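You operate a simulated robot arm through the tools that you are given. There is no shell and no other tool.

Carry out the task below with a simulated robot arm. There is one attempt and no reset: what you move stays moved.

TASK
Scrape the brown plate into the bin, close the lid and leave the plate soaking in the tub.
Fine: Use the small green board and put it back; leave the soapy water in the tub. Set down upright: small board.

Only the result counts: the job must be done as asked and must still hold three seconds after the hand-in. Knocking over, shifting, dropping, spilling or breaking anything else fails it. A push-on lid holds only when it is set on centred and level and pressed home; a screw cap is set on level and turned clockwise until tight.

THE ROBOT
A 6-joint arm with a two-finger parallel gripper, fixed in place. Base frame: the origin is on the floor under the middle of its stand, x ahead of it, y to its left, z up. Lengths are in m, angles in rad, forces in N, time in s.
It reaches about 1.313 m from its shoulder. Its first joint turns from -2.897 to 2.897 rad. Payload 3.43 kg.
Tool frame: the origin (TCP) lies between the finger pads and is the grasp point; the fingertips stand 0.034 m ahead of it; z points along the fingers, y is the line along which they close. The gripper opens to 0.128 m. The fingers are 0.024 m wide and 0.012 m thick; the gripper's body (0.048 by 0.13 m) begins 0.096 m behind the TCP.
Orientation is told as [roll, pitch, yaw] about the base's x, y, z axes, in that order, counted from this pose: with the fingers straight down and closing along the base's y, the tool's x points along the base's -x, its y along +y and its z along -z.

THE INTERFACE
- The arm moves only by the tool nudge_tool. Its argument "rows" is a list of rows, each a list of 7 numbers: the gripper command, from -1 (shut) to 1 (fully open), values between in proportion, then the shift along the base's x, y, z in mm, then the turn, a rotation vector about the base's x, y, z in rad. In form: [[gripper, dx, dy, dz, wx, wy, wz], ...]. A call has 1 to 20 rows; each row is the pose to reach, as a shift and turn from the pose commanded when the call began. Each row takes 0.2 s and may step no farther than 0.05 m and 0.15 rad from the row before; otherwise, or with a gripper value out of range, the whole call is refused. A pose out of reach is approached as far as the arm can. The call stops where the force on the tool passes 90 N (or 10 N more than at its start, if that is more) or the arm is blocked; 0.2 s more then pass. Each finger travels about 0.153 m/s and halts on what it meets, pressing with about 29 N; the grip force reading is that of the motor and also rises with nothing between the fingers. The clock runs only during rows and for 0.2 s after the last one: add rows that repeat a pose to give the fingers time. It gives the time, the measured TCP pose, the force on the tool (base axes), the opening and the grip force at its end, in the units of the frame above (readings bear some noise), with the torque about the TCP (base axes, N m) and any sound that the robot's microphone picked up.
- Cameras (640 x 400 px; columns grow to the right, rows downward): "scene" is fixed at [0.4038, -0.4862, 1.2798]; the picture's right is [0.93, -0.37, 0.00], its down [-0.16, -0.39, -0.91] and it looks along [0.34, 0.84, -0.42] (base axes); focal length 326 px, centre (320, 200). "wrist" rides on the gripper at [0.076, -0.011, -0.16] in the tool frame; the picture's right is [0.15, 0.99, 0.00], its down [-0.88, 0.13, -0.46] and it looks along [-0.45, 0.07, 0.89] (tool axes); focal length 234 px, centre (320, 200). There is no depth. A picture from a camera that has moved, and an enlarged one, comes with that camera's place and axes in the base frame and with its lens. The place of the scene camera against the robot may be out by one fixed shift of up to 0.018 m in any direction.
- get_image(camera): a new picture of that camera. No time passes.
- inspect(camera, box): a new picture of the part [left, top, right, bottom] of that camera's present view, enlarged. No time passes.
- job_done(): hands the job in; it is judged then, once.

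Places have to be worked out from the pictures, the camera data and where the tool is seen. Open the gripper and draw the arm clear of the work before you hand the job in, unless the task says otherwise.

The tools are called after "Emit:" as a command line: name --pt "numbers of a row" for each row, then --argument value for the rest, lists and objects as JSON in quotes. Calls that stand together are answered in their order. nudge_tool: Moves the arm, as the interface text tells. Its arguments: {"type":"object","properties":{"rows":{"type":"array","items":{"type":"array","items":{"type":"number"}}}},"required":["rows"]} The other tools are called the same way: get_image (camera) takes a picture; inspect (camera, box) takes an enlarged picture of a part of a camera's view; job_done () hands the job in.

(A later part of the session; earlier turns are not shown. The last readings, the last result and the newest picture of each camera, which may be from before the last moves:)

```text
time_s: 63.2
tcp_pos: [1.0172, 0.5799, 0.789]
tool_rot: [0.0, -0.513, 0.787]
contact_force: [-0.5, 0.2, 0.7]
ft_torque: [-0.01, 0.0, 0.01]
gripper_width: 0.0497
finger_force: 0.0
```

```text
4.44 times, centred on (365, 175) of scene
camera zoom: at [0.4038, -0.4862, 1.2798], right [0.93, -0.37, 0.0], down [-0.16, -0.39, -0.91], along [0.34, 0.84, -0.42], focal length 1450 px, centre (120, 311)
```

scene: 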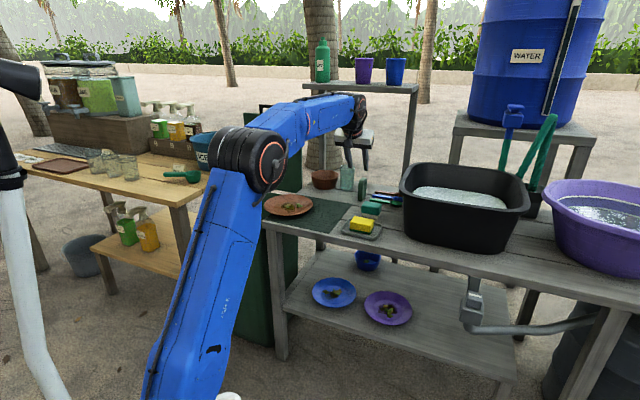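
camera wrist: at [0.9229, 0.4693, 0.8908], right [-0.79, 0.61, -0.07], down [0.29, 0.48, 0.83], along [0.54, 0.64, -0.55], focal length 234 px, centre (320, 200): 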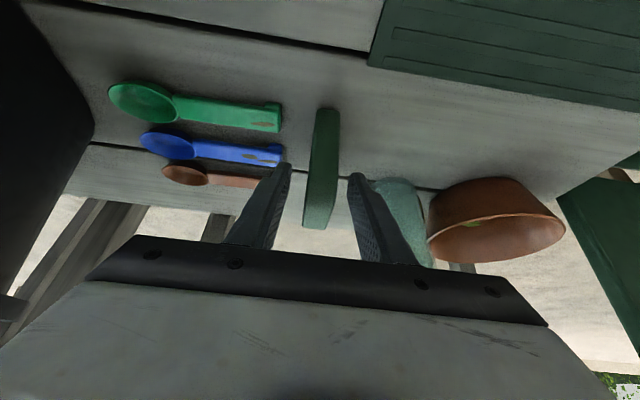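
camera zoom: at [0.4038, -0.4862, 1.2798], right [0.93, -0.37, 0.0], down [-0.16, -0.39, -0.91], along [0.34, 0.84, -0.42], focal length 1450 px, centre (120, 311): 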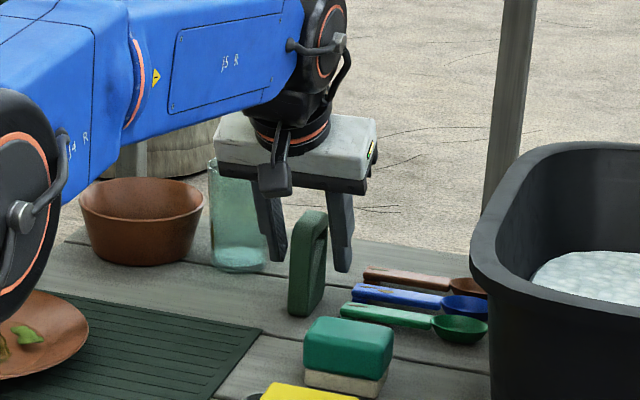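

The pads straddle the board. I'll close on it.

Emit:
nudge_tool --pt "-0.5 0 0 0 0 0 0" --pt "-0.7 0 0 0 0 0 0" --pt "-1 0 0 0 0 0 0" --pt "-1 0 0 0 0 0 0"

Emit:
inspect --camera "wrist" --box '[230, 80, 410, 260]'

Emit:
inspect --camera "scene" --box '[340, 160, 400, 210]'

```text
time_s: 64.2
tcp_pos: [1.0154, 0.5801, 0.7907]
tool_rot: [0.0, -0.513, 0.787]
contact_force: [0.1, 0.4, 0.7]
ft_torque: [0.06, 0.0, -0.01]
gripper_width: 0.0192
finger_force: 28.9
```

```text
2.22 times, centred on (320, 170) of wrist
camera zoom: at [0.9228, 0.4692, 0.891], right [-0.79, 0.61, -0.07], down [0.29, 0.48, 0.83], along [0.54, 0.64, -0.55], focal length 520 px, centre (320, 267)
```

zoom: 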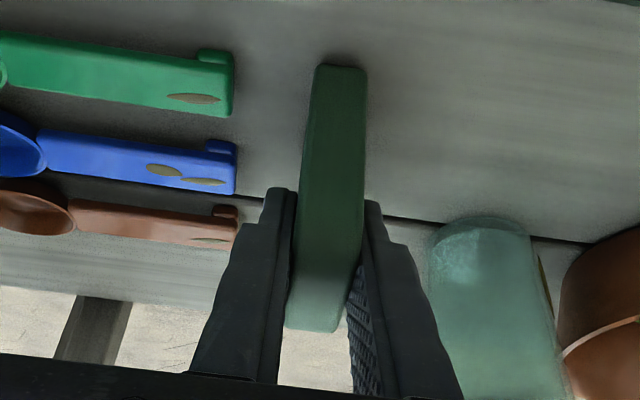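

```text
8.00 times, centred on (370, 185) of scene
camera zoom: at [0.4038, -0.4862, 1.2798], right [0.93, -0.37, 0.0], down [-0.16, -0.39, -0.91], along [0.34, 0.84, -0.42], focal length 2611 px, centre (-80, 320)
```

zoom: 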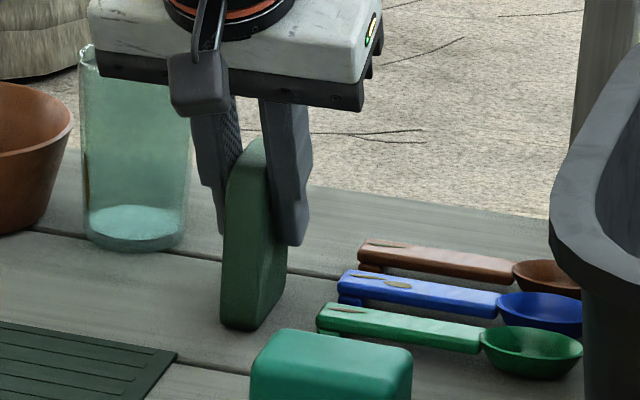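

Board gripped (19 mm). I'll lift it straight up 11 cm, then carry it to above the right side of the plate.

Emit:
nudge_tool --pt "-1 0 0 15 0 0 0" --pt "-1 0 0 45 0 0 0" --pt "-1 0 0 80 0 0 0" --pt "-1 -10 -5 105 0 0 0" --pt "-1 -45 -15 110 0 0 0" --pt "-1 -90 -20 110 0 0 0" --pt "-1 -135 -25 110 0 0 0" --pt "-1 -180 -28 105 0 0 0" --pt "-1 -225 -32 95 0 0 0" --pt "-1 -262 -32 80 0 0 0" --pt "-1 -262 -32 65 0 0 0" --pt "-1 -262 -32 65 0 0 0"

Emit:
get_image --camera "wrist"

Emit:
inspect --camera "scene" --box '[230, 130, 400, 240]'

```text
time_s: 66.8
tcp_pos: [0.7518, 0.5465, 0.852]
tool_rot: [0.002, -0.511, 0.789]
contact_force: [0.5, 0.1, -1.0]
ft_torque: [-0.01, 0.0, -0.04]
gripper_width: 0.0192
finger_force: 28.7
```

```text
taken
camera wrist: at [0.66, 0.4358, 0.9536], right [-0.79, 0.61, -0.07], down [0.29, 0.48, 0.83], along [0.54, 0.64, -0.55], focal length 234 px, centre (320, 200)
```

wrist: 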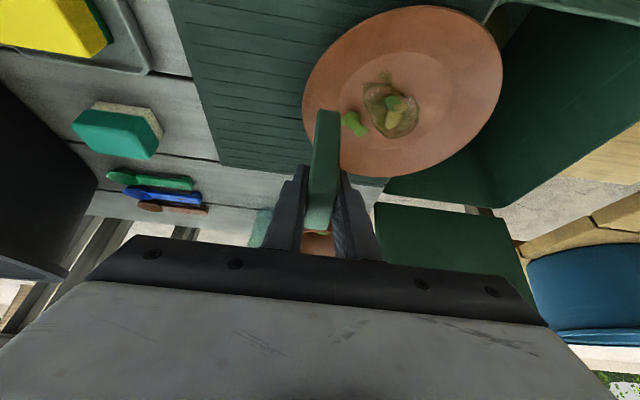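

```text
3.64 times, centred on (315, 185) of scene
camera zoom: at [0.4038, -0.4862, 1.2798], right [0.93, -0.37, 0.0], down [-0.16, -0.39, -0.91], along [0.34, 0.84, -0.42], focal length 1187 px, centre (338, 254)
```

zoom: 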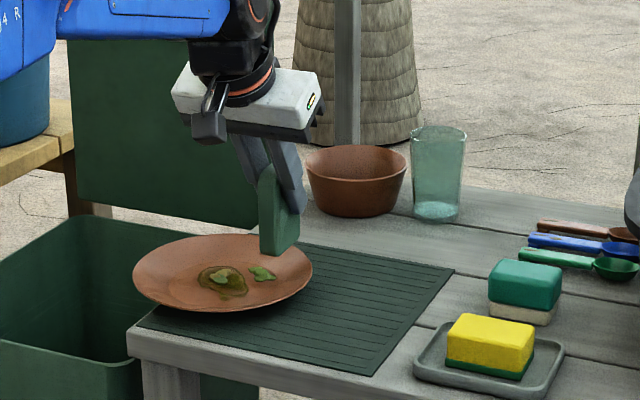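

Board is above the plate's right side, leaf at about u 0.112, v 0.945. I'll shift 9 mm back to centre on the food and lower to just above the rim slope.

Emit:
nudge_tool --pt "-1 6 6 -10 0 0 0" --pt "-1 6 6 -25 0 0 0" --pt "-1 6 6 -36 0 0 0" --pt "-1 6 6 -40 0 0 0" --pt "-1 6 6 -40 0 0 0"

Emit:
inspect --camera "scene" --box '[260, 160, 340, 230]'

Emit:
inspect --camera "wrist" --box '[260, 0, 520, 200]'

```text
time_s: 68.0
tcp_pos: [0.7598, 0.5528, 0.8129]
tool_rot: [0.004, -0.513, 0.788]
contact_force: [0.0, 0.1, 0.0]
ft_torque: [0.0, -0.01, -0.02]
gripper_width: 0.0194
finger_force: 28.9
```

```text
5.71 times, centred on (300, 195) of scene
camera zoom: at [0.4038, -0.4862, 1.2798], right [0.93, -0.37, 0.0], down [-0.16, -0.39, -0.91], along [0.34, 0.84, -0.42], focal length 1865 px, centre (434, 229)
```

zoom: 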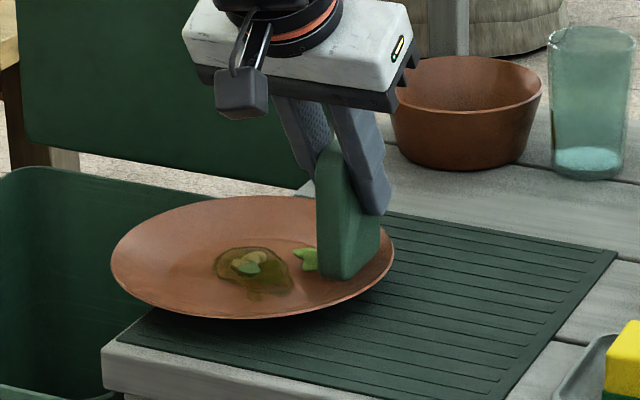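

```text
2.00 times, centred on (390, 100) of wrist
camera zoom: at [0.6655, 0.4418, 0.9146], right [-0.79, 0.61, -0.07], down [0.29, 0.48, 0.83], along [0.54, 0.64, -0.55], focal length 468 px, centre (180, 400)
```

zoom: 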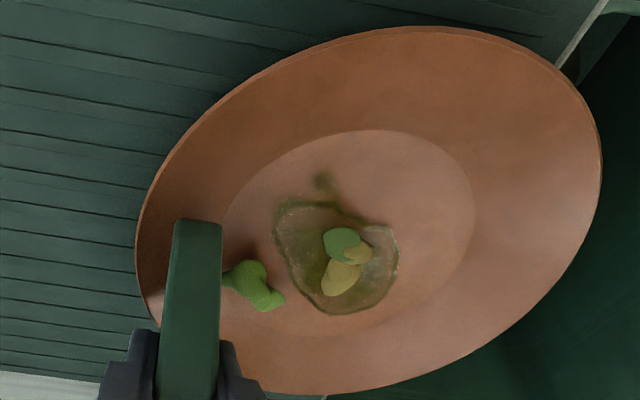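

Board is just right of the leaf, bottom about z 0.740. I'll step down in 2 mm rows to find contact.

Emit:
nudge_tool --pt "-1 0 0 -2 0 0 0" --pt "-1 0 0 -4 0 0 0" --pt "-1 0 0 -6 0 0 0" --pt "-1 0 0 -6 0 0 0"

```text
time_s: 69.0
tcp_pos: [0.7603, 0.5519, 0.8072]
tool_rot: [0.001, -0.514, 0.787]
contact_force: [0.6, 0.3, -0.6]
ft_torque: [0.02, 0.01, -0.01]
gripper_width: 0.0191
finger_force: 28.7
```

Emit:
nudge_tool --pt "-1 0 0 -1 0 0 0" --pt "-1 0 0 -2 0 0 0" --pt "-1 0 0 -3 0 0 0" --pt "-1 0 0 -3 0 0 0"

Emit:
inspect --camera "scene" --box '[270, 170, 330, 225]'

```text
time_s: 70.0
tcp_pos: [0.7591, 0.5531, 0.806]
tool_rot: [0.002, -0.514, 0.787]
contact_force: [-0.5, 0.7, 4.2]
ft_torque: [-0.04, -0.02, 0.0]
gripper_width: 0.0194
finger_force: 29.2
```

```text
7.27 times, centred on (300, 198) of scene
camera zoom: at [0.4038, -0.4862, 1.2798], right [0.93, -0.37, 0.0], down [-0.16, -0.39, -0.91], along [0.34, 0.84, -0.42], focal length 2374 px, centre (466, 218)
```

zoom: 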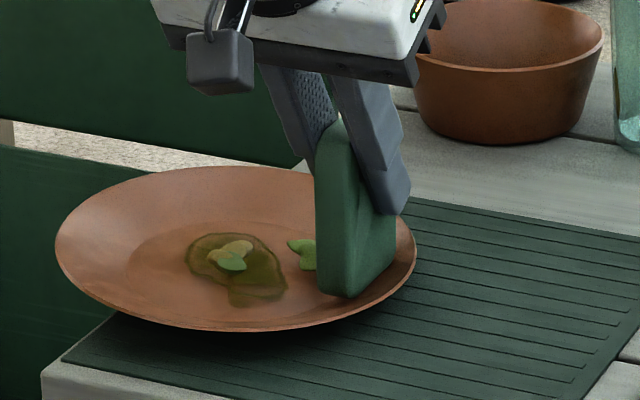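

Contact at about 4 N: board bottom ≈0.733 on the rim slope, as predicted. I'll begin sweeping left, following the slope down into the well.

Emit:
nudge_tool --pt "-1 -3.5 3.5 -1 0 0 0" --pt "-1 -7 7 -2.4 0 0 0" --pt "-1 -10.6 10.6 -4 0 0 0" --pt "-1 -10.6 10.6 -4 0 0 0"

Emit:
inspect --camera "scene" --box '[270, 170, 330, 225]'

Emit:
inspect --camera "wrist" --box '[260, 0, 520, 200]'

```text
time_s: 71.0
tcp_pos: [0.748, 0.5644, 0.7998]
tool_rot: [0.001, -0.512, 0.787]
contact_force: [0.6, -0.7, -0.6]
ft_torque: [0.04, 0.03, 0.01]
gripper_width: 0.0195
finger_force: 28.7
```

```text
7.27 times, centred on (300, 198) of scene
camera zoom: at [0.4038, -0.4862, 1.2798], right [0.93, -0.37, 0.0], down [-0.16, -0.39, -0.91], along [0.34, 0.84, -0.42], focal length 2374 px, centre (466, 218)
```

zoom: 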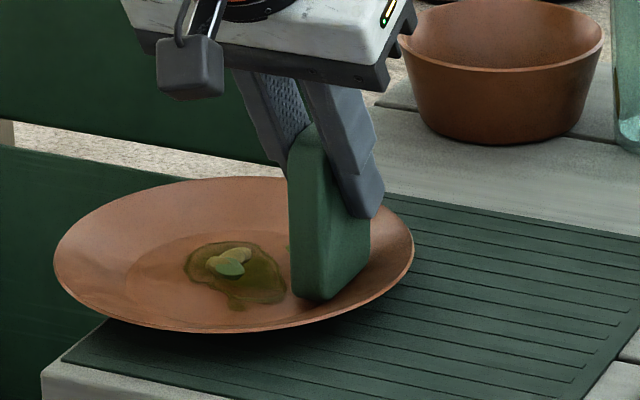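

```text
2.00 times, centred on (390, 100) of wrist
camera zoom: at [0.6551, 0.454, 0.9016], right [-0.79, 0.61, -0.07], down [0.29, 0.48, 0.83], along [0.54, 0.64, -0.55], focal length 468 px, centre (180, 400)
```

zoom: 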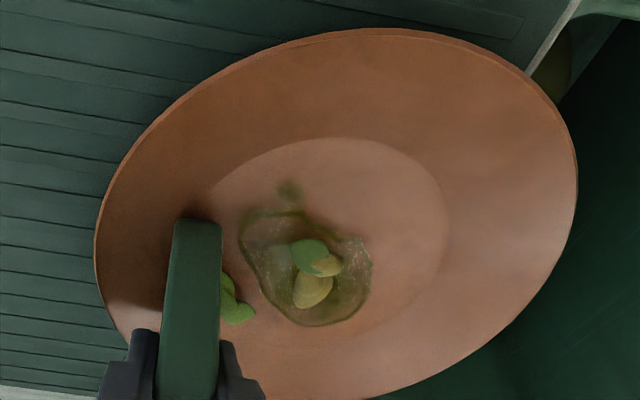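

No contact force at board bottom 0.727; I'll step down to find the plate surface here.

Emit:
nudge_tool --pt "-1 0 0 -1 0 0 0" --pt "-1 0 0 -2 0 0 0" --pt "-1 0 0 -2 0 0 0"

```text
time_s: 71.8
tcp_pos: [0.7493, 0.5642, 0.7983]
tool_rot: [0.003, -0.515, 0.787]
contact_force: [-0.5, 1.1, 4.4]
ft_torque: [0.13, -0.03, 0.04]
gripper_width: 0.0195
finger_force: 29.2
```

Contact again (4.4 N) at bottom 0.7256. I'll continue left with a gentler descent.

Emit:
nudge_tool --pt "-1 -3.5 3.5 -1 0 0 0" --pt "-1 -7 7 -2 0 0 0" --pt "-1 -10.6 10.6 -2.3 0 0 0" --pt "-1 -10.6 10.6 -2.3 0 0 0"

Emit:
inspect --camera "wrist" --box '[260, 0, 520, 200]'

Emit:
inspect --camera "scene" --box '[270, 170, 330, 225]'

```text
time_s: 72.8
tcp_pos: [0.7377, 0.5747, 0.7974]
tool_rot: [0.002, -0.515, 0.785]
contact_force: [3.9, -3.3, 15.6]
ft_torque: [-0.21, -0.21, 0.02]
gripper_width: 0.0195
finger_force: 29.1
```

```text
2.00 times, centred on (390, 100) of wrist
camera zoom: at [0.6442, 0.4637, 0.8984], right [-0.79, 0.61, -0.07], down [0.29, 0.47, 0.83], along [0.54, 0.64, -0.55], focal length 468 px, centre (180, 400)
```

zoom: 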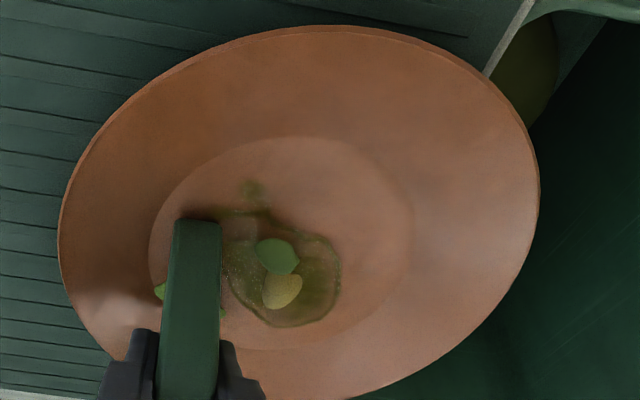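

```text
7.27 times, centred on (300, 198) of scene
camera zoom: at [0.4038, -0.4862, 1.2798], right [0.93, -0.37, 0.0], down [-0.16, -0.39, -0.91], along [0.34, 0.84, -0.42], focal length 2374 px, centre (466, 218)
```

zoom: 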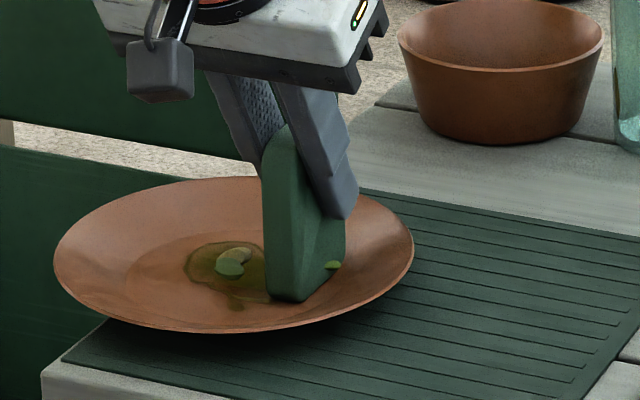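

The leaf seems to show on both sides of the board, so I may be riding over it rather than pushing it. I'll lift the board and look.

Emit:
nudge_tool --pt "-1 0 0 10 0 0 0" --pt "-1 7 -7 30 0 0 0" --pt "-1 30 -30 45 0 0 0" --pt "-1 55 -55 50 0 0 0" --pt "-1 55 -55 50 0 0 0"

Emit:
inspect --camera "scene" --box '[260, 165, 330, 225]'

Emit:
inspect --camera "wrist" --box '[300, 0, 560, 200]'

```text
time_s: 74.0
tcp_pos: [0.7947, 0.5191, 0.8477]
tool_rot: [0.002, -0.513, 0.786]
contact_force: [0.0, 0.7, -1.2]
ft_torque: [-0.01, 0.01, -0.03]
gripper_width: 0.0195
finger_force: 29.2
```

```text
6.67 times, centred on (295, 195) of scene
camera zoom: at [0.4038, -0.4862, 1.2798], right [0.93, -0.37, 0.0], down [-0.16, -0.39, -0.91], along [0.34, 0.84, -0.42], focal length 2176 px, centre (487, 233)
```

zoom: 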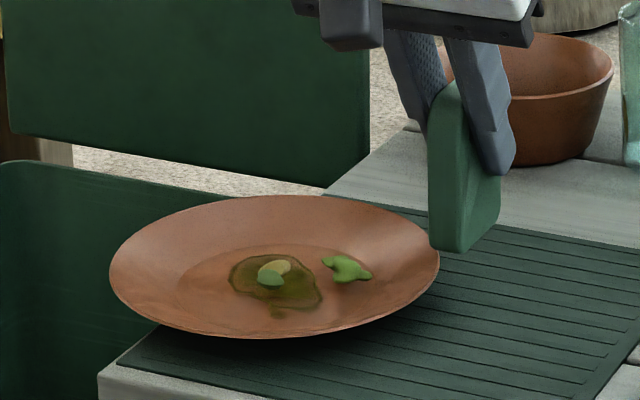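

```text
2.00 times, centred on (430, 100) of wrist
camera zoom: at [0.7, 0.4088, 0.9484], right [-0.79, 0.61, -0.07], down [0.29, 0.48, 0.83], along [0.54, 0.64, -0.55], focal length 468 px, centre (100, 400)
```

zoom: 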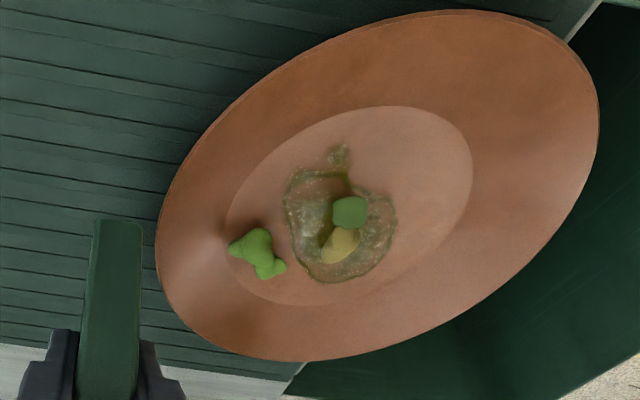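

The food hasn't moved; it seems stuck to the plate, and my stroke stopped before fully passing it. I'll do a full scraping stroke with light contact, right to left across the plate.

Emit:
nudge_tool --pt "-1 -20 20 -15 0 0 0" --pt "-1 -34.6 34.6 -35 0 0 0" --pt "-1 -34.6 34.6 -41.6 0 0 0" --pt "-1 -38.1 38.1 -43.9 0 0 0" --pt "-1 -41.6 41.6 -45.8 0 0 0" --pt "-1 -45.2 45.2 -47.8 0 0 0" --pt "-1 -48.7 48.7 -49.4 0 0 0" --pt "-1 -52.2 52.2 -49.4 0 0 0" --pt "-1 -55.8 55.8 -49.4 0 0 0" --pt "-1 -59.3 59.3 -49.4 0 0 0" --pt "-1 -62.8 62.8 -49.4 0 0 0" --pt "-1 -66.4 66.4 -49.4 0 0 0" --pt "-1 -69.9 69.9 -49.4 0 0 0" --pt "-1 -73.4 73.4 -49.4 0 0 0" --pt "-1 -77 77 -49.4 0 0 0" --pt "-1 -80.5 80.5 -49.4 0 0 0"

Emit:
inspect --camera "scene" --box '[260, 165, 330, 225]'

Emit:
inspect --camera "wrist" --box '[220, 0, 480, 200]'

```text
time_s: 77.4
tcp_pos: [0.7133, 0.6006, 0.7967]
tool_rot: [0.002, -0.514, 0.787]
contact_force: [1.1, -1.9, 8.2]
ft_torque: [-0.13, -0.14, 0.04]
gripper_width: 0.0194
finger_force: 29.4
```

```text
6.67 times, centred on (295, 195) of scene
camera zoom: at [0.4038, -0.4862, 1.2798], right [0.93, -0.37, 0.0], down [-0.16, -0.39, -0.91], along [0.34, 0.84, -0.42], focal length 2176 px, centre (487, 233)
```

zoom: 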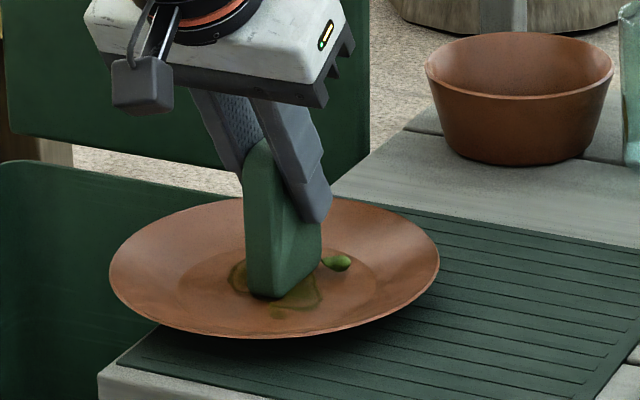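

```text
2.00 times, centred on (350, 100) of wrist
camera zoom: at [0.619, 0.4899, 0.8986], right [-0.79, 0.61, -0.07], down [0.29, 0.48, 0.83], along [0.54, 0.64, -0.55], focal length 468 px, centre (260, 400)
```

zoom: 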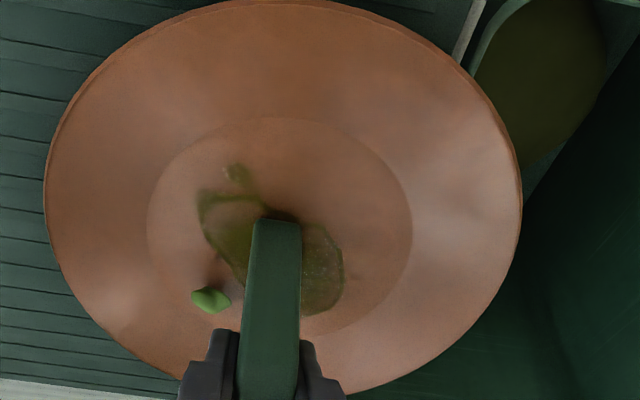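

The leaf shifted slightly and slipped around the board's end, so the bits are movable. I'll continue the stroke to the left edge of the well and look.

Emit:
nudge_tool --pt "-1 -5.7 5.7 0 0 0 0" --pt "-1 -11.3 11.3 0 0 0 0" --pt "-1 -17 17 0 0 0 0" --pt "-1 -22.6 22.6 0 0 0 0" --pt "-1 -28.3 28.3 0 0 0 0" --pt "-1 -33.9 33.9 0.2 0 0 0" --pt "-1 -38.9 38.9 0.4 0 0 0" --pt "-1 -43.1 43.1 0.6 0 0 0"

Emit:
inspect --camera "scene" --box '[260, 165, 330, 225]'

Emit:
inspect --camera "wrist" --box '[180, 0, 440, 200]'

```text
time_s: 79.2
tcp_pos: [0.6694, 0.6449, 0.796]
tool_rot: [0.001, -0.512, 0.787]
contact_force: [-1.0, -1.8, 4.3]
ft_torque: [-0.04, 0.01, -0.03]
gripper_width: 0.0196
finger_force: 29.5
```

```text
6.67 times, centred on (295, 195) of scene
camera zoom: at [0.4038, -0.4862, 1.2798], right [0.93, -0.37, 0.0], down [-0.16, -0.39, -0.91], along [0.34, 0.84, -0.42], focal length 2176 px, centre (487, 233)
```

zoom: 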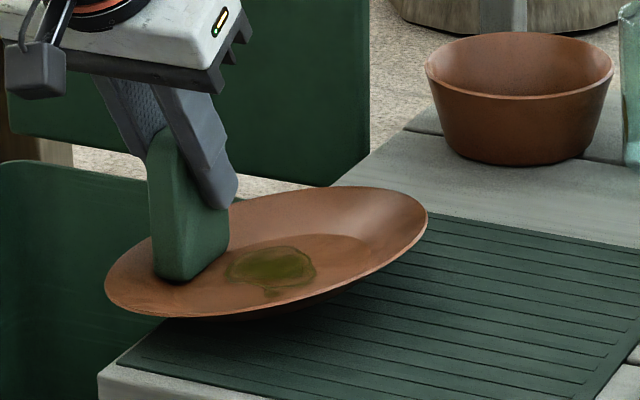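

```text
2.00 times, centred on (310, 100) of wrist
camera zoom: at [0.5751, 0.5333, 0.8976], right [-0.79, 0.61, -0.07], down [0.29, 0.48, 0.83], along [0.54, 0.63, -0.56], focal length 468 px, centre (340, 400)
```

zoom: 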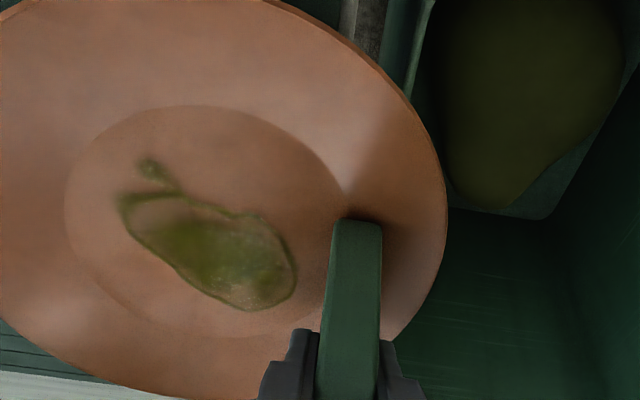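

The plate is tipping under the board's pressure at the overhang. I'll ease the board up slowly so the plate settles flat again.

Emit:
nudge_tool --pt "-1 0 0 2 0 0 0" --pt "-1 0 0 5 0 0 0" --pt "-1 0 0 8 0 0 0" --pt "-1 0 0 11 0 0 0" --pt "-1 0 0 14 0 0 0" --pt "-1 0 0 14 0 0 0"

Emit:
inspect --camera "scene" --box '[260, 165, 330, 225]'

Emit:
inspect --camera "wrist" --box '[180, 0, 440, 200]'

```text
time_s: 80.6
tcp_pos: [0.6684, 0.6419, 0.811]
tool_rot: [0.002, -0.513, 0.787]
contact_force: [-0.2, -0.3, -0.4]
ft_torque: [0.01, -0.03, -0.01]
gripper_width: 0.0194
finger_force: 28.9
```

```text
6.67 times, centred on (295, 195) of scene
camera zoom: at [0.4038, -0.4862, 1.2798], right [0.93, -0.37, 0.0], down [-0.16, -0.39, -0.91], along [0.34, 0.84, -0.42], focal length 2176 px, centre (487, 233)
```

zoom: 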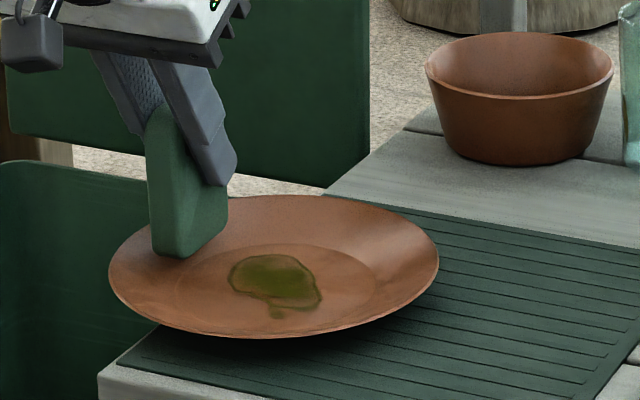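

```text
2.00 times, centred on (310, 100) of wrist
camera zoom: at [0.5746, 0.532, 0.9124], right [-0.79, 0.61, -0.07], down [0.29, 0.48, 0.83], along [0.54, 0.64, -0.55], focal length 468 px, centre (340, 400)
```

zoom: 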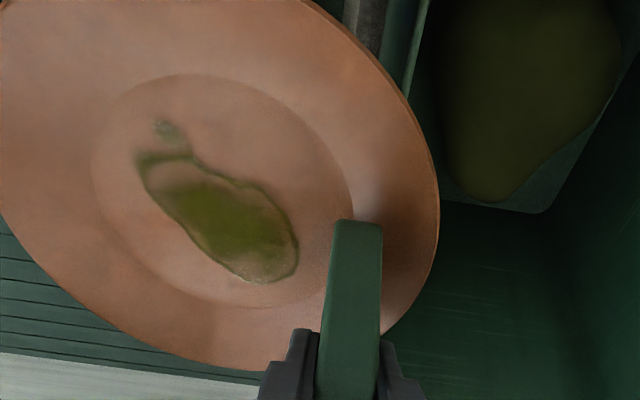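

The plate is flat again and the loose bits aren't visible on it. I'll lift the board higher and back away to look at the plate and into the bin.

Emit:
nudge_tool --pt "-1 0 0 25 0 0 0" --pt "-1 0 0 60 0 0 0" --pt "-1 20 -20 80 0 0 0" --pt "-1 45 -55 90 0 0 0" --pt "-1 70 -90 95 0 0 0" --pt "-1 95 -125 95 0 0 0" --pt "-1 95 -125 95 0 0 0"

Emit:
get_image --camera "wrist"

Emit:
inspect --camera "scene" --box '[200, 165, 340, 255]'

```text
time_s: 82.2
tcp_pos: [0.7632, 0.5194, 0.906]
tool_rot: [0.001, -0.514, 0.787]
contact_force: [-0.8, 0.3, -1.0]
ft_torque: [0.0, -0.05, -0.02]
gripper_width: 0.0191
finger_force: 28.9
```

```text
taken
camera wrist: at [0.669, 0.4087, 1.0068], right [-0.79, 0.61, -0.07], down [0.29, 0.48, 0.83], along [0.54, 0.64, -0.55], focal length 234 px, centre (320, 200)
```

wrist: 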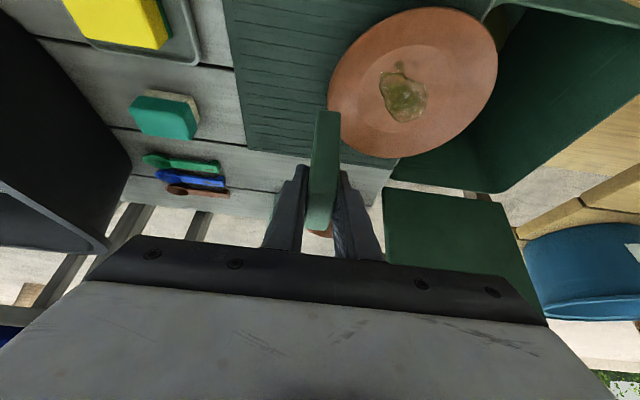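

```text
4.44 times, centred on (270, 210) of scene
camera zoom: at [0.4038, -0.4862, 1.2798], right [0.93, -0.37, 0.0], down [-0.16, -0.39, -0.91], along [0.34, 0.84, -0.42], focal length 1450 px, centre (542, 156)
```

zoom: 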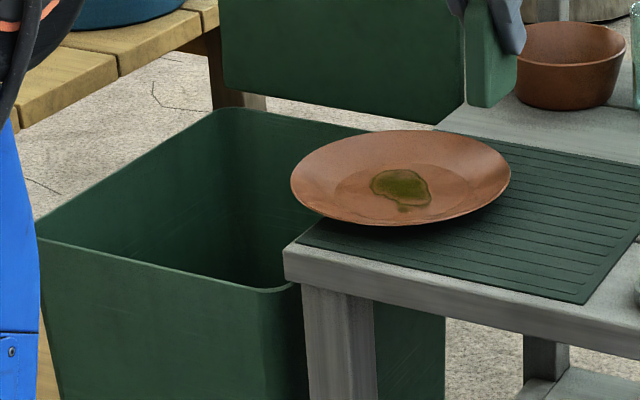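

Only the smear remains on the plate; the bits seem to have gone over the edge. I'll move the camera over the bin (tool vertical) to check where they landed.

Emit:
nudge_tool --pt "-1 -20 5 20 0 0 0" --pt "-1 -50 20 40 -0.04 0.04 0" --pt "-1 -85 35 60 -0.08 0.08 0" --pt "-1 -120 50 80 -0.13 0.13 0" --pt "-1 -155 70 95 -0.18 0.18 0" --pt "-1 -190 90 95 -0.23 0.23 0" --pt "-1 -225 110 95 -0.28 0.28 0" --pt "-1 -260 125 95 -0.33 0.33 0" --pt "-1 -282 131 95 -0.363 0.363 0" --pt "-1 -282 131 95 -0.363 0.363 0"

Emit:
get_image --camera "wrist"

Emit:
get_image --camera "scene"

```text
time_s: 84.4
tcp_pos: [0.4823, 0.6481, 1.001]
tool_rot: [0.001, -0.001, 0.786]
contact_force: [0.2, 0.0, -0.4]
ft_torque: [0.02, 0.0, 0.02]
gripper_width: 0.0194
finger_force: 28.9
```

```text
taken
camera wrist: at [0.4363, 0.5865, 1.1603], right [-0.8, 0.6, 0.0], down [0.53, 0.71, 0.46], along [0.27, 0.37, -0.89], focal length 234 px, centre (320, 200)
```

wrist: 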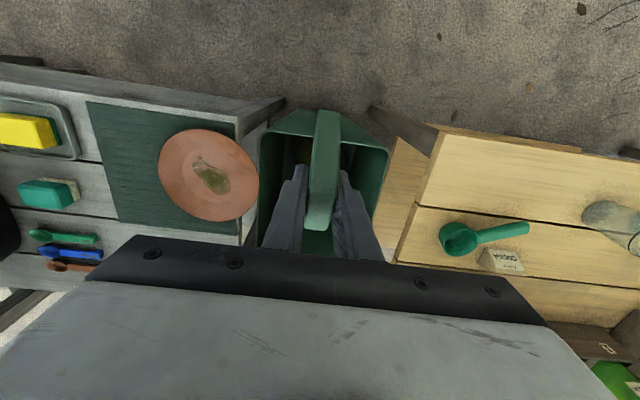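

```text
taken
```

scene: 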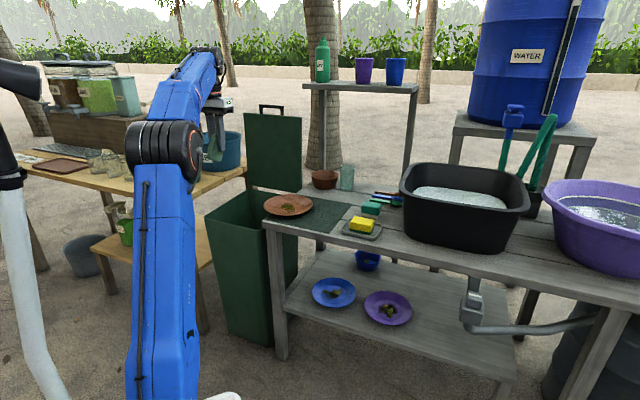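

The board blocks the view into the bin; I'll slide the camera to the right side for an oblique look in.

Emit:
nudge_tool --pt "-1 30 -30 0 0 0 0" --pt "-1 60 -60 0 0 0 0" --pt "-1 90 -90 0 0 0 0" --pt "-1 105 -105 0 0 0 0" --pt "-1 105 -105 0 0 0 0"

Emit:
get_image --camera "wrist"

Emit:
inspect --camera "wrist" --box '[280, 60, 520, 280]'

```text
time_s: 85.6
tcp_pos: [0.5887, 0.5428, 1.0023]
tool_rot: [0.002, 0.0, 0.787]
contact_force: [-1.0, 0.2, -0.5]
ft_torque: [0.02, -0.02, -0.01]
gripper_width: 0.0194
finger_force: 29.3
```

```text
taken
camera wrist: at [0.543, 0.4817, 1.1607], right [-0.8, 0.6, 0.0], down [0.53, 0.71, 0.46], along [0.27, 0.37, -0.89], focal length 234 px, centre (320, 200)
```

wrist: 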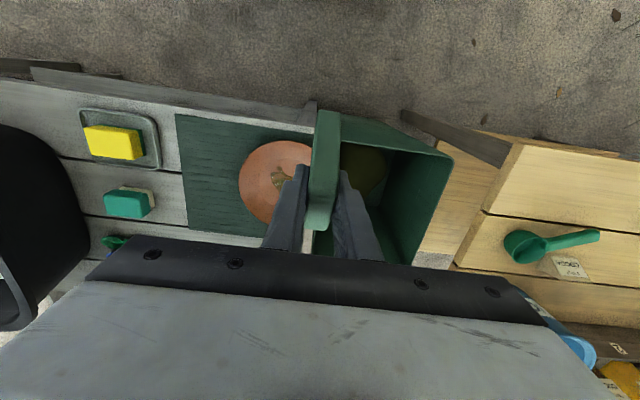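

```text
1.82 times, centred on (400, 170) of wrist
camera zoom: at [0.543, 0.4817, 1.1607], right [-0.8, 0.6, 0.0], down [0.53, 0.71, 0.46], along [0.27, 0.37, -0.89], focal length 426 px, centre (174, 254)
```

zoom: 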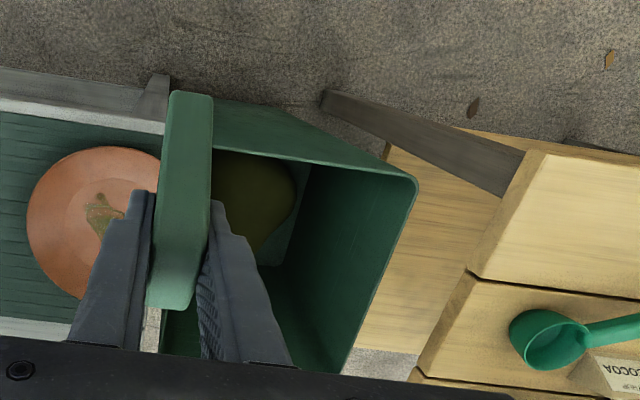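

The near wall hides the bin floor by the table. I'll move left to look back toward that side of the bin.

Emit:
nudge_tool --pt "-1 -30 30 5 0 0 0" --pt "-1 -60 60 10 0 0 0" --pt "-1 -90 90 15 0 0 0" --pt "-1 -120 120 20 0 0 0" --pt "-1 -150 150 25 0 0 0" --pt "-1 -180 180 25 0 0 0" --pt "-1 -210 210 25 0 0 0" --pt "-1 -230 230 25 0 0 0" --pt "-1 -230 230 25 0 0 0"

Emit:
get_image --camera "wrist"

Emit:
inspect --camera "wrist" --box '[120, 60, 340, 260]'

```text
time_s: 87.6
tcp_pos: [0.3549, 0.753, 1.0057]
tool_rot: [0.006, -0.004, 0.788]
contact_force: [-0.3, -0.8, 0.0]
ft_torque: [-0.03, -0.01, -0.02]
gripper_width: 0.0192
finger_force: 28.6
out of reach, approached as far as the arm can: row 7, 8, 9
```

```text
taken
camera wrist: at [0.3094, 0.6907, 1.165], right [-0.8, 0.59, 0.0], down [0.53, 0.71, 0.46], along [0.27, 0.37, -0.89], focal length 234 px, centre (320, 200)
```

wrist: 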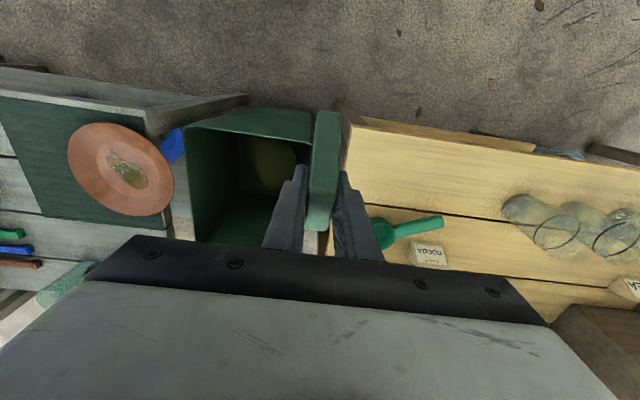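

```text
2.00 times, centred on (230, 160) of wrist
camera zoom: at [0.3094, 0.6907, 1.165], right [-0.8, 0.59, 0.0], down [0.53, 0.71, 0.46], along [0.27, 0.37, -0.89], focal length 468 px, centre (500, 280)
```

zoom: 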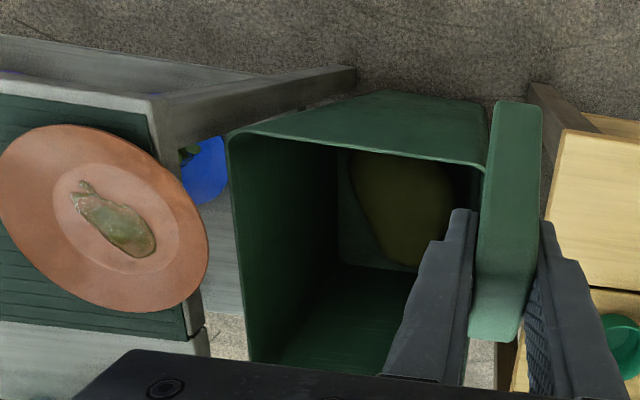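

No bits visible on the bin floor from here. I'll check the floor around the bin and the board itself in the scene view.

Emit:
inspect --camera "scene" --box '[190, 180, 350, 380]'

Emit:
inspect --camera "scene" --box '[150, 80, 260, 190]'

Emit:
inspect --camera "wrist" --box '[180, 110, 320, 250]'

```text
2.00 times, centred on (270, 280) of scene
camera zoom: at [0.4038, -0.4862, 1.2798], right [0.93, -0.37, 0.0], down [-0.16, -0.39, -0.91], along [0.34, 0.84, -0.42], focal length 653 px, centre (420, 40)
```

zoom: 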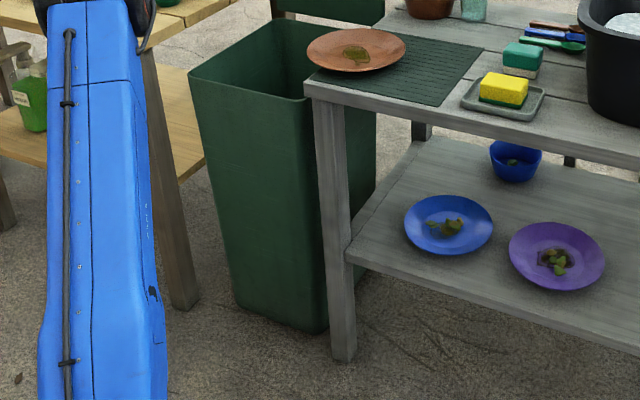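

```text
3.64 times, centred on (205, 135) of scene
camera zoom: at [0.4038, -0.4862, 1.2798], right [0.93, -0.37, 0.0], down [-0.16, -0.39, -0.91], along [0.34, 0.84, -0.42], focal length 1187 px, centre (738, 436)
```

zoom: 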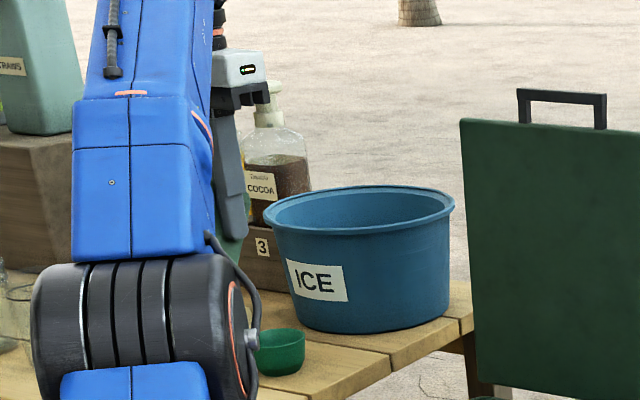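

```text
2.86 times, centred on (250, 180) of wrist
camera zoom: at [0.3094, 0.6907, 1.165], right [-0.8, 0.59, 0.0], down [0.53, 0.71, 0.46], along [0.27, 0.37, -0.89], focal length 669 px, centre (520, 257)
```

zoom: 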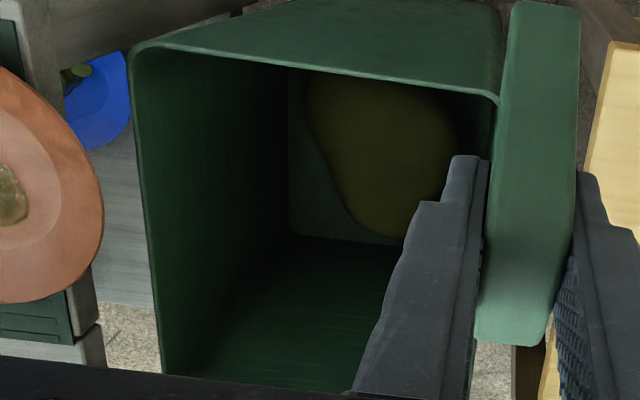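

Bits aren't visible on floor, table or plate. I'll try the camera right above the bin mouth for a straight-down look.

Emit:
nudge_tool --pt "-1 35 -5 0 0 0 0" --pt "-1 70 -5 -5 0 0 0" --pt "-1 105 0 -10 0 0 0" --pt "-1 140 10 -15 0 0 0" --pt "-1 175 25 -20 0 0 0" --pt "-1 210 40 -25 0 0 0" --pt "-1 240 55 -30 0 0 0" --pt "-1 262 67 -35 0 0 0" --pt "-1 262 67 -35 0 0 0"

Emit:
get_image --camera "wrist"

Emit:
inspect --camera "wrist" --box '[240, 0, 440, 160]'

```text
time_s: 89.6
tcp_pos: [0.5922, 0.7604, 0.9257]
tool_rot: [0.003, -0.001, 0.787]
contact_force: [-0.8, -0.3, -0.9]
ft_torque: [-0.02, 0.0, 0.01]
gripper_width: 0.0196
finger_force: 29.5
out of reach, approached as far as the arm can: row 3, 4, 5, 6, 7, 8, 9
```

```text
taken
camera wrist: at [0.548, 0.6997, 1.0859], right [-0.8, 0.6, 0.0], down [0.53, 0.71, 0.46], along [0.27, 0.37, -0.89], focal length 234 px, centre (320, 200)
```

wrist: 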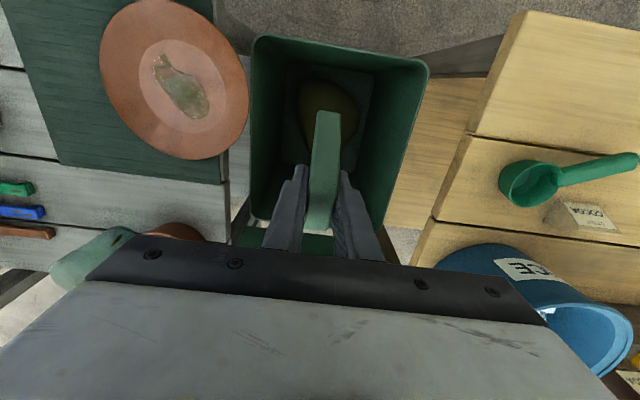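

```text
2.50 times, centred on (340, 80) of wrist
camera zoom: at [0.548, 0.6997, 1.0859], right [-0.8, 0.6, 0.0], down [0.53, 0.71, 0.46], along [0.27, 0.37, -0.89], focal length 585 px, centre (270, 500)
```

zoom: 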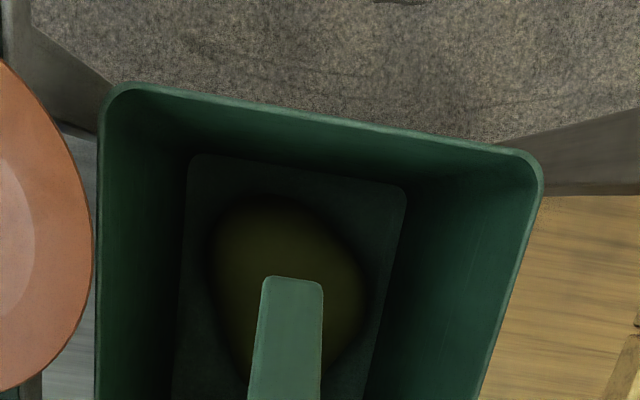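

I'll enlarge the dark floor region near the table side of the bin.

Emit:
inspect --camera "wrist" --box '[280, 50, 380, 130]'

Emit:
inspect --camera "wrist" --box '[90, 0, 270, 180]'

Emit:
inspect --camera "wrist" --box '[230, 120, 330, 260]'

```text
5.00 times, centred on (330, 90) of wrist
camera zoom: at [0.548, 0.6997, 1.0859], right [-0.8, 0.6, 0.0], down [0.53, 0.71, 0.46], along [0.27, 0.37, -0.89], focal length 1171 px, centre (270, 750)
```

zoom: 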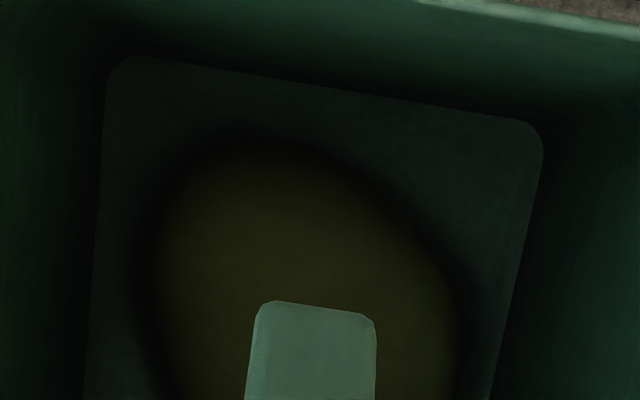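

```text
2.22 times, centred on (180, 90) of wrist
camera zoom: at [0.548, 0.6997, 1.0859], right [-0.8, 0.6, 0.0], down [0.53, 0.71, 0.46], along [0.27, 0.37, -0.89], focal length 520 px, centre (631, 444)
```

zoom: 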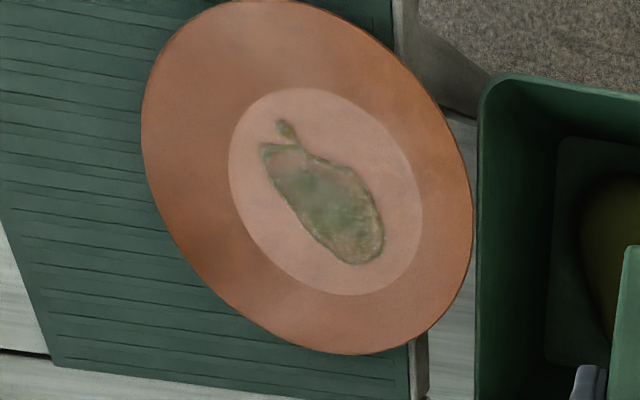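

```text
2.86 times, centred on (280, 190) of wrist
camera zoom: at [0.548, 0.6997, 1.0859], right [-0.8, 0.6, 0.0], down [0.53, 0.71, 0.46], along [0.27, 0.37, -0.89], focal length 669 px, centre (434, 229)
```

zoom: 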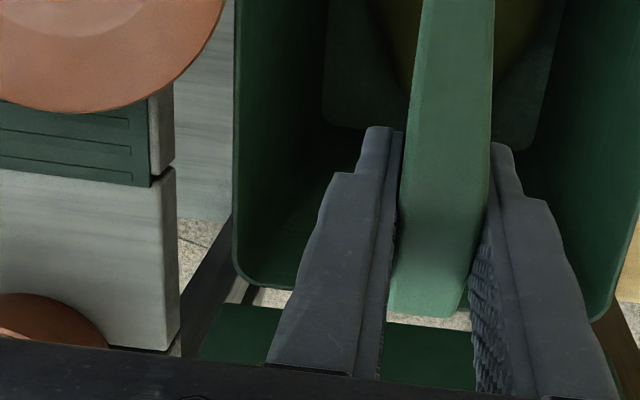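

I can't see the part of the bin floor under the gripper; I'll recheck once the gripper is empty. Now I carry the board back toward its place, tilting the tool to the same 29.5° as when I picked it up.

Emit:
nudge_tool --pt "-1 10 -35 5 0.04 -0.04 0" --pt "-1 30 -70 10 0.08 -0.08 0" --pt "-1 60 -100 15 0.12 -0.12 0" --pt "-1 95 -125 15 0.16 -0.16 0" --pt "-1 130 -150 15 0.2 -0.2 0" --pt "-1 165 -175 15 0.24 -0.24 0" --pt "-1 200 -200 15 0.28 -0.28 0" --pt "-1 240 -220 10 0.32 -0.32 0" --pt "-1 280 -235 5 0.363 -0.363 0" --pt "-1 320 -236 0 0.363 -0.363 0" --pt "-1 350 -236 -5 0.363 -0.363 0" --pt "-1 368 -236 -10 0.363 -0.363 0" --pt "-1 368 -236 -10 0.363 -0.363 0"

Emit:
get_image --camera "wrist"

Emit:
inspect --camera "scene" --box '[310, 110, 420, 220]'

```text
time_s: 92.4
tcp_pos: [0.9616, 0.5199, 0.9195]
tool_rot: [0.001, -0.514, 0.786]
contact_force: [-0.3, -1.1, -1.3]
ft_torque: [0.02, 0.03, -0.02]
gripper_width: 0.019
finger_force: 29.1
```

```text
taken
camera wrist: at [0.8684, 0.4095, 1.0211], right [-0.79, 0.61, -0.07], down [0.29, 0.48, 0.83], along [0.54, 0.64, -0.55], focal length 234 px, centre (320, 200)
```

wrist: 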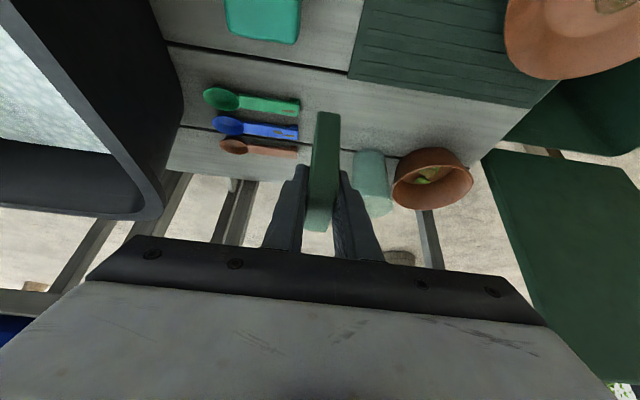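

```text
3.64 times, centred on (365, 165) of scene
camera zoom: at [0.4038, -0.4862, 1.2798], right [0.93, -0.37, 0.0], down [-0.16, -0.39, -0.91], along [0.34, 0.84, -0.42], focal length 1187 px, centre (156, 327)
```

zoom: 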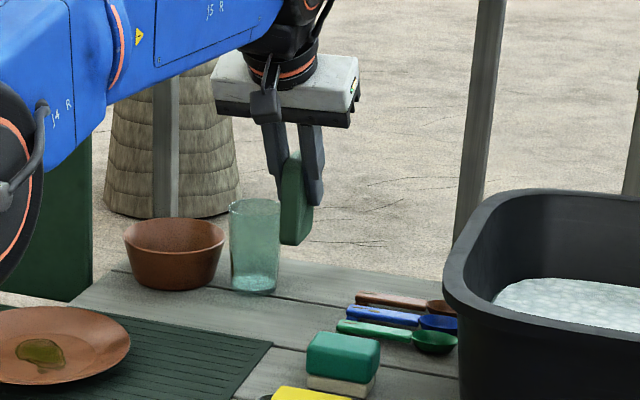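

Board is back near its spot, glass clear. I'll move over the original place and lower to a few millimetres above the table.

Emit:
nudge_tool --pt "-1 25 28 0 0 0 0" --pt "-1 53.8 60.2 0 0 0 0" --pt "-1 53.8 60.2 -40 0 0 0" --pt "-1 53.8 60.2 -80 0 0 0" --pt "-1 53.8 60.2 -110 0 0 0" --pt "-1 53.8 60.2 -122 0 0 0" --pt "-1 53.8 60.2 -122 0 0 0"

Emit:
inspect --camera "scene" --box '[340, 160, 400, 210]'

Emit:
inspect --camera "wrist" --box '[230, 80, 410, 260]'

```text
time_s: 94.0
tcp_pos: [1.0125, 0.58, 0.7963]
tool_rot: [0.002, -0.512, 0.787]
contact_force: [1.3, 0.2, -0.9]
ft_torque: [0.04, 0.03, -0.03]
gripper_width: 0.0191
finger_force: 29.0
```

```text
8.00 times, centred on (370, 185) of scene
camera zoom: at [0.4038, -0.4862, 1.2798], right [0.93, -0.37, 0.0], down [-0.16, -0.39, -0.91], along [0.34, 0.84, -0.42], focal length 2611 px, centre (-80, 320)
```

zoom: 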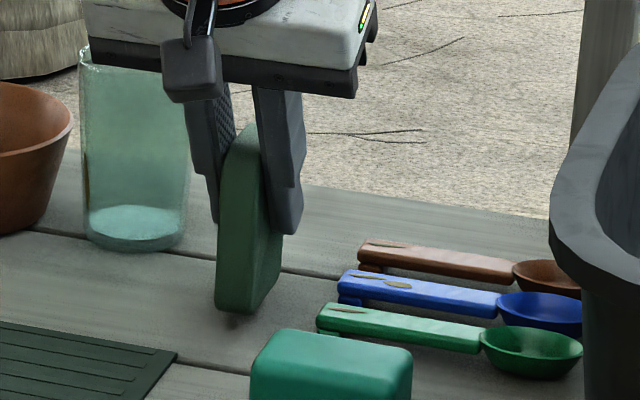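

```text
2.22 times, centred on (320, 170) of wrist
camera zoom: at [0.9193, 0.47, 0.8978], right [-0.79, 0.61, -0.07], down [0.29, 0.48, 0.83], along [0.54, 0.64, -0.55], focal length 520 px, centre (320, 267)
```

zoom: 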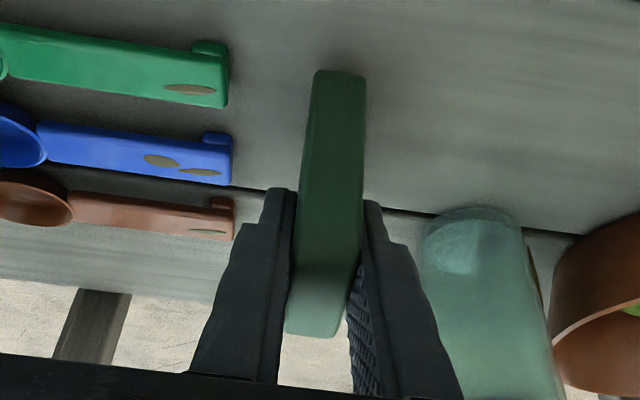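

About 5–6 mm above the table. I'll correct 2.5 mm in x and lower in small steps until light contact.

Emit:
nudge_tool --pt "-1 2.5 0 -2 0 0 0" --pt "-1 2.5 0 -3.5 0 0 0" --pt "-1 2.5 0 -4.5 0 0 0" --pt "-1 2.5 0 -4.5 0 0 0"

```text
time_s: 95.0
tcp_pos: [1.0167, 0.5805, 0.7921]
tool_rot: [0.002, -0.513, 0.788]
contact_force: [-0.1, -1.0, -0.4]
ft_torque: [0.03, -0.01, 0.05]
gripper_width: 0.019
finger_force: 29.1
```

Emit:
nudge_tool --pt "-1 0 0 -0.7 0 0 0" --pt "-1 0 0 -1.4 0 0 0" --pt "-1 0 0 -1.4 0 0 0"

Emit:
inspect --camera "scene" --box '[340, 160, 400, 210]'

```text
time_s: 95.8
tcp_pos: [1.0177, 0.5813, 0.7925]
tool_rot: [0.002, -0.513, 0.786]
contact_force: [-0.3, -0.2, -0.6]
ft_torque: [0.03, -0.03, 0.01]
gripper_width: 0.0195
finger_force: 28.6
```

```text
8.00 times, centred on (370, 185) of scene
camera zoom: at [0.4038, -0.4862, 1.2798], right [0.93, -0.37, 0.0], down [-0.16, -0.39, -0.91], along [0.34, 0.84, -0.42], focal length 2611 px, centre (-80, 320)
```

zoom: 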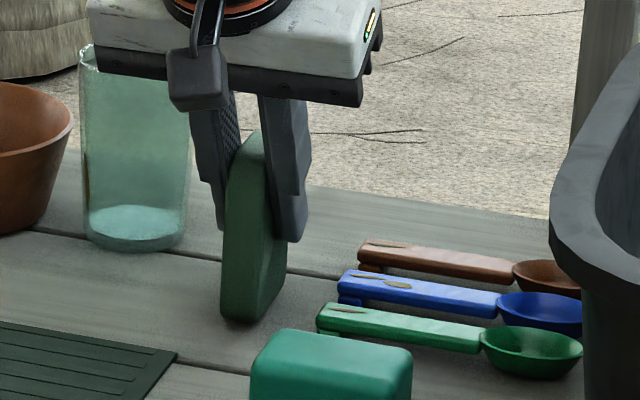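

No contact yet; compared with the pick-up view the board is ~2–3 mm high. I'll keep stepping down.

Emit:
nudge_tool --pt "-1 0 0 -0.8 0 0 0" --pt "-1 0 0 -1.6 0 0 0" --pt "-1 0 0 -1.6 0 0 0"

```text
time_s: 96.6
tcp_pos: [1.0172, 0.5814, 0.7896]
tool_rot: [0.002, -0.513, 0.788]
contact_force: [-0.1, 0.5, -0.2]
ft_torque: [0.01, 0.03, 0.0]
gripper_width: 0.0191
finger_force: 29.0
```

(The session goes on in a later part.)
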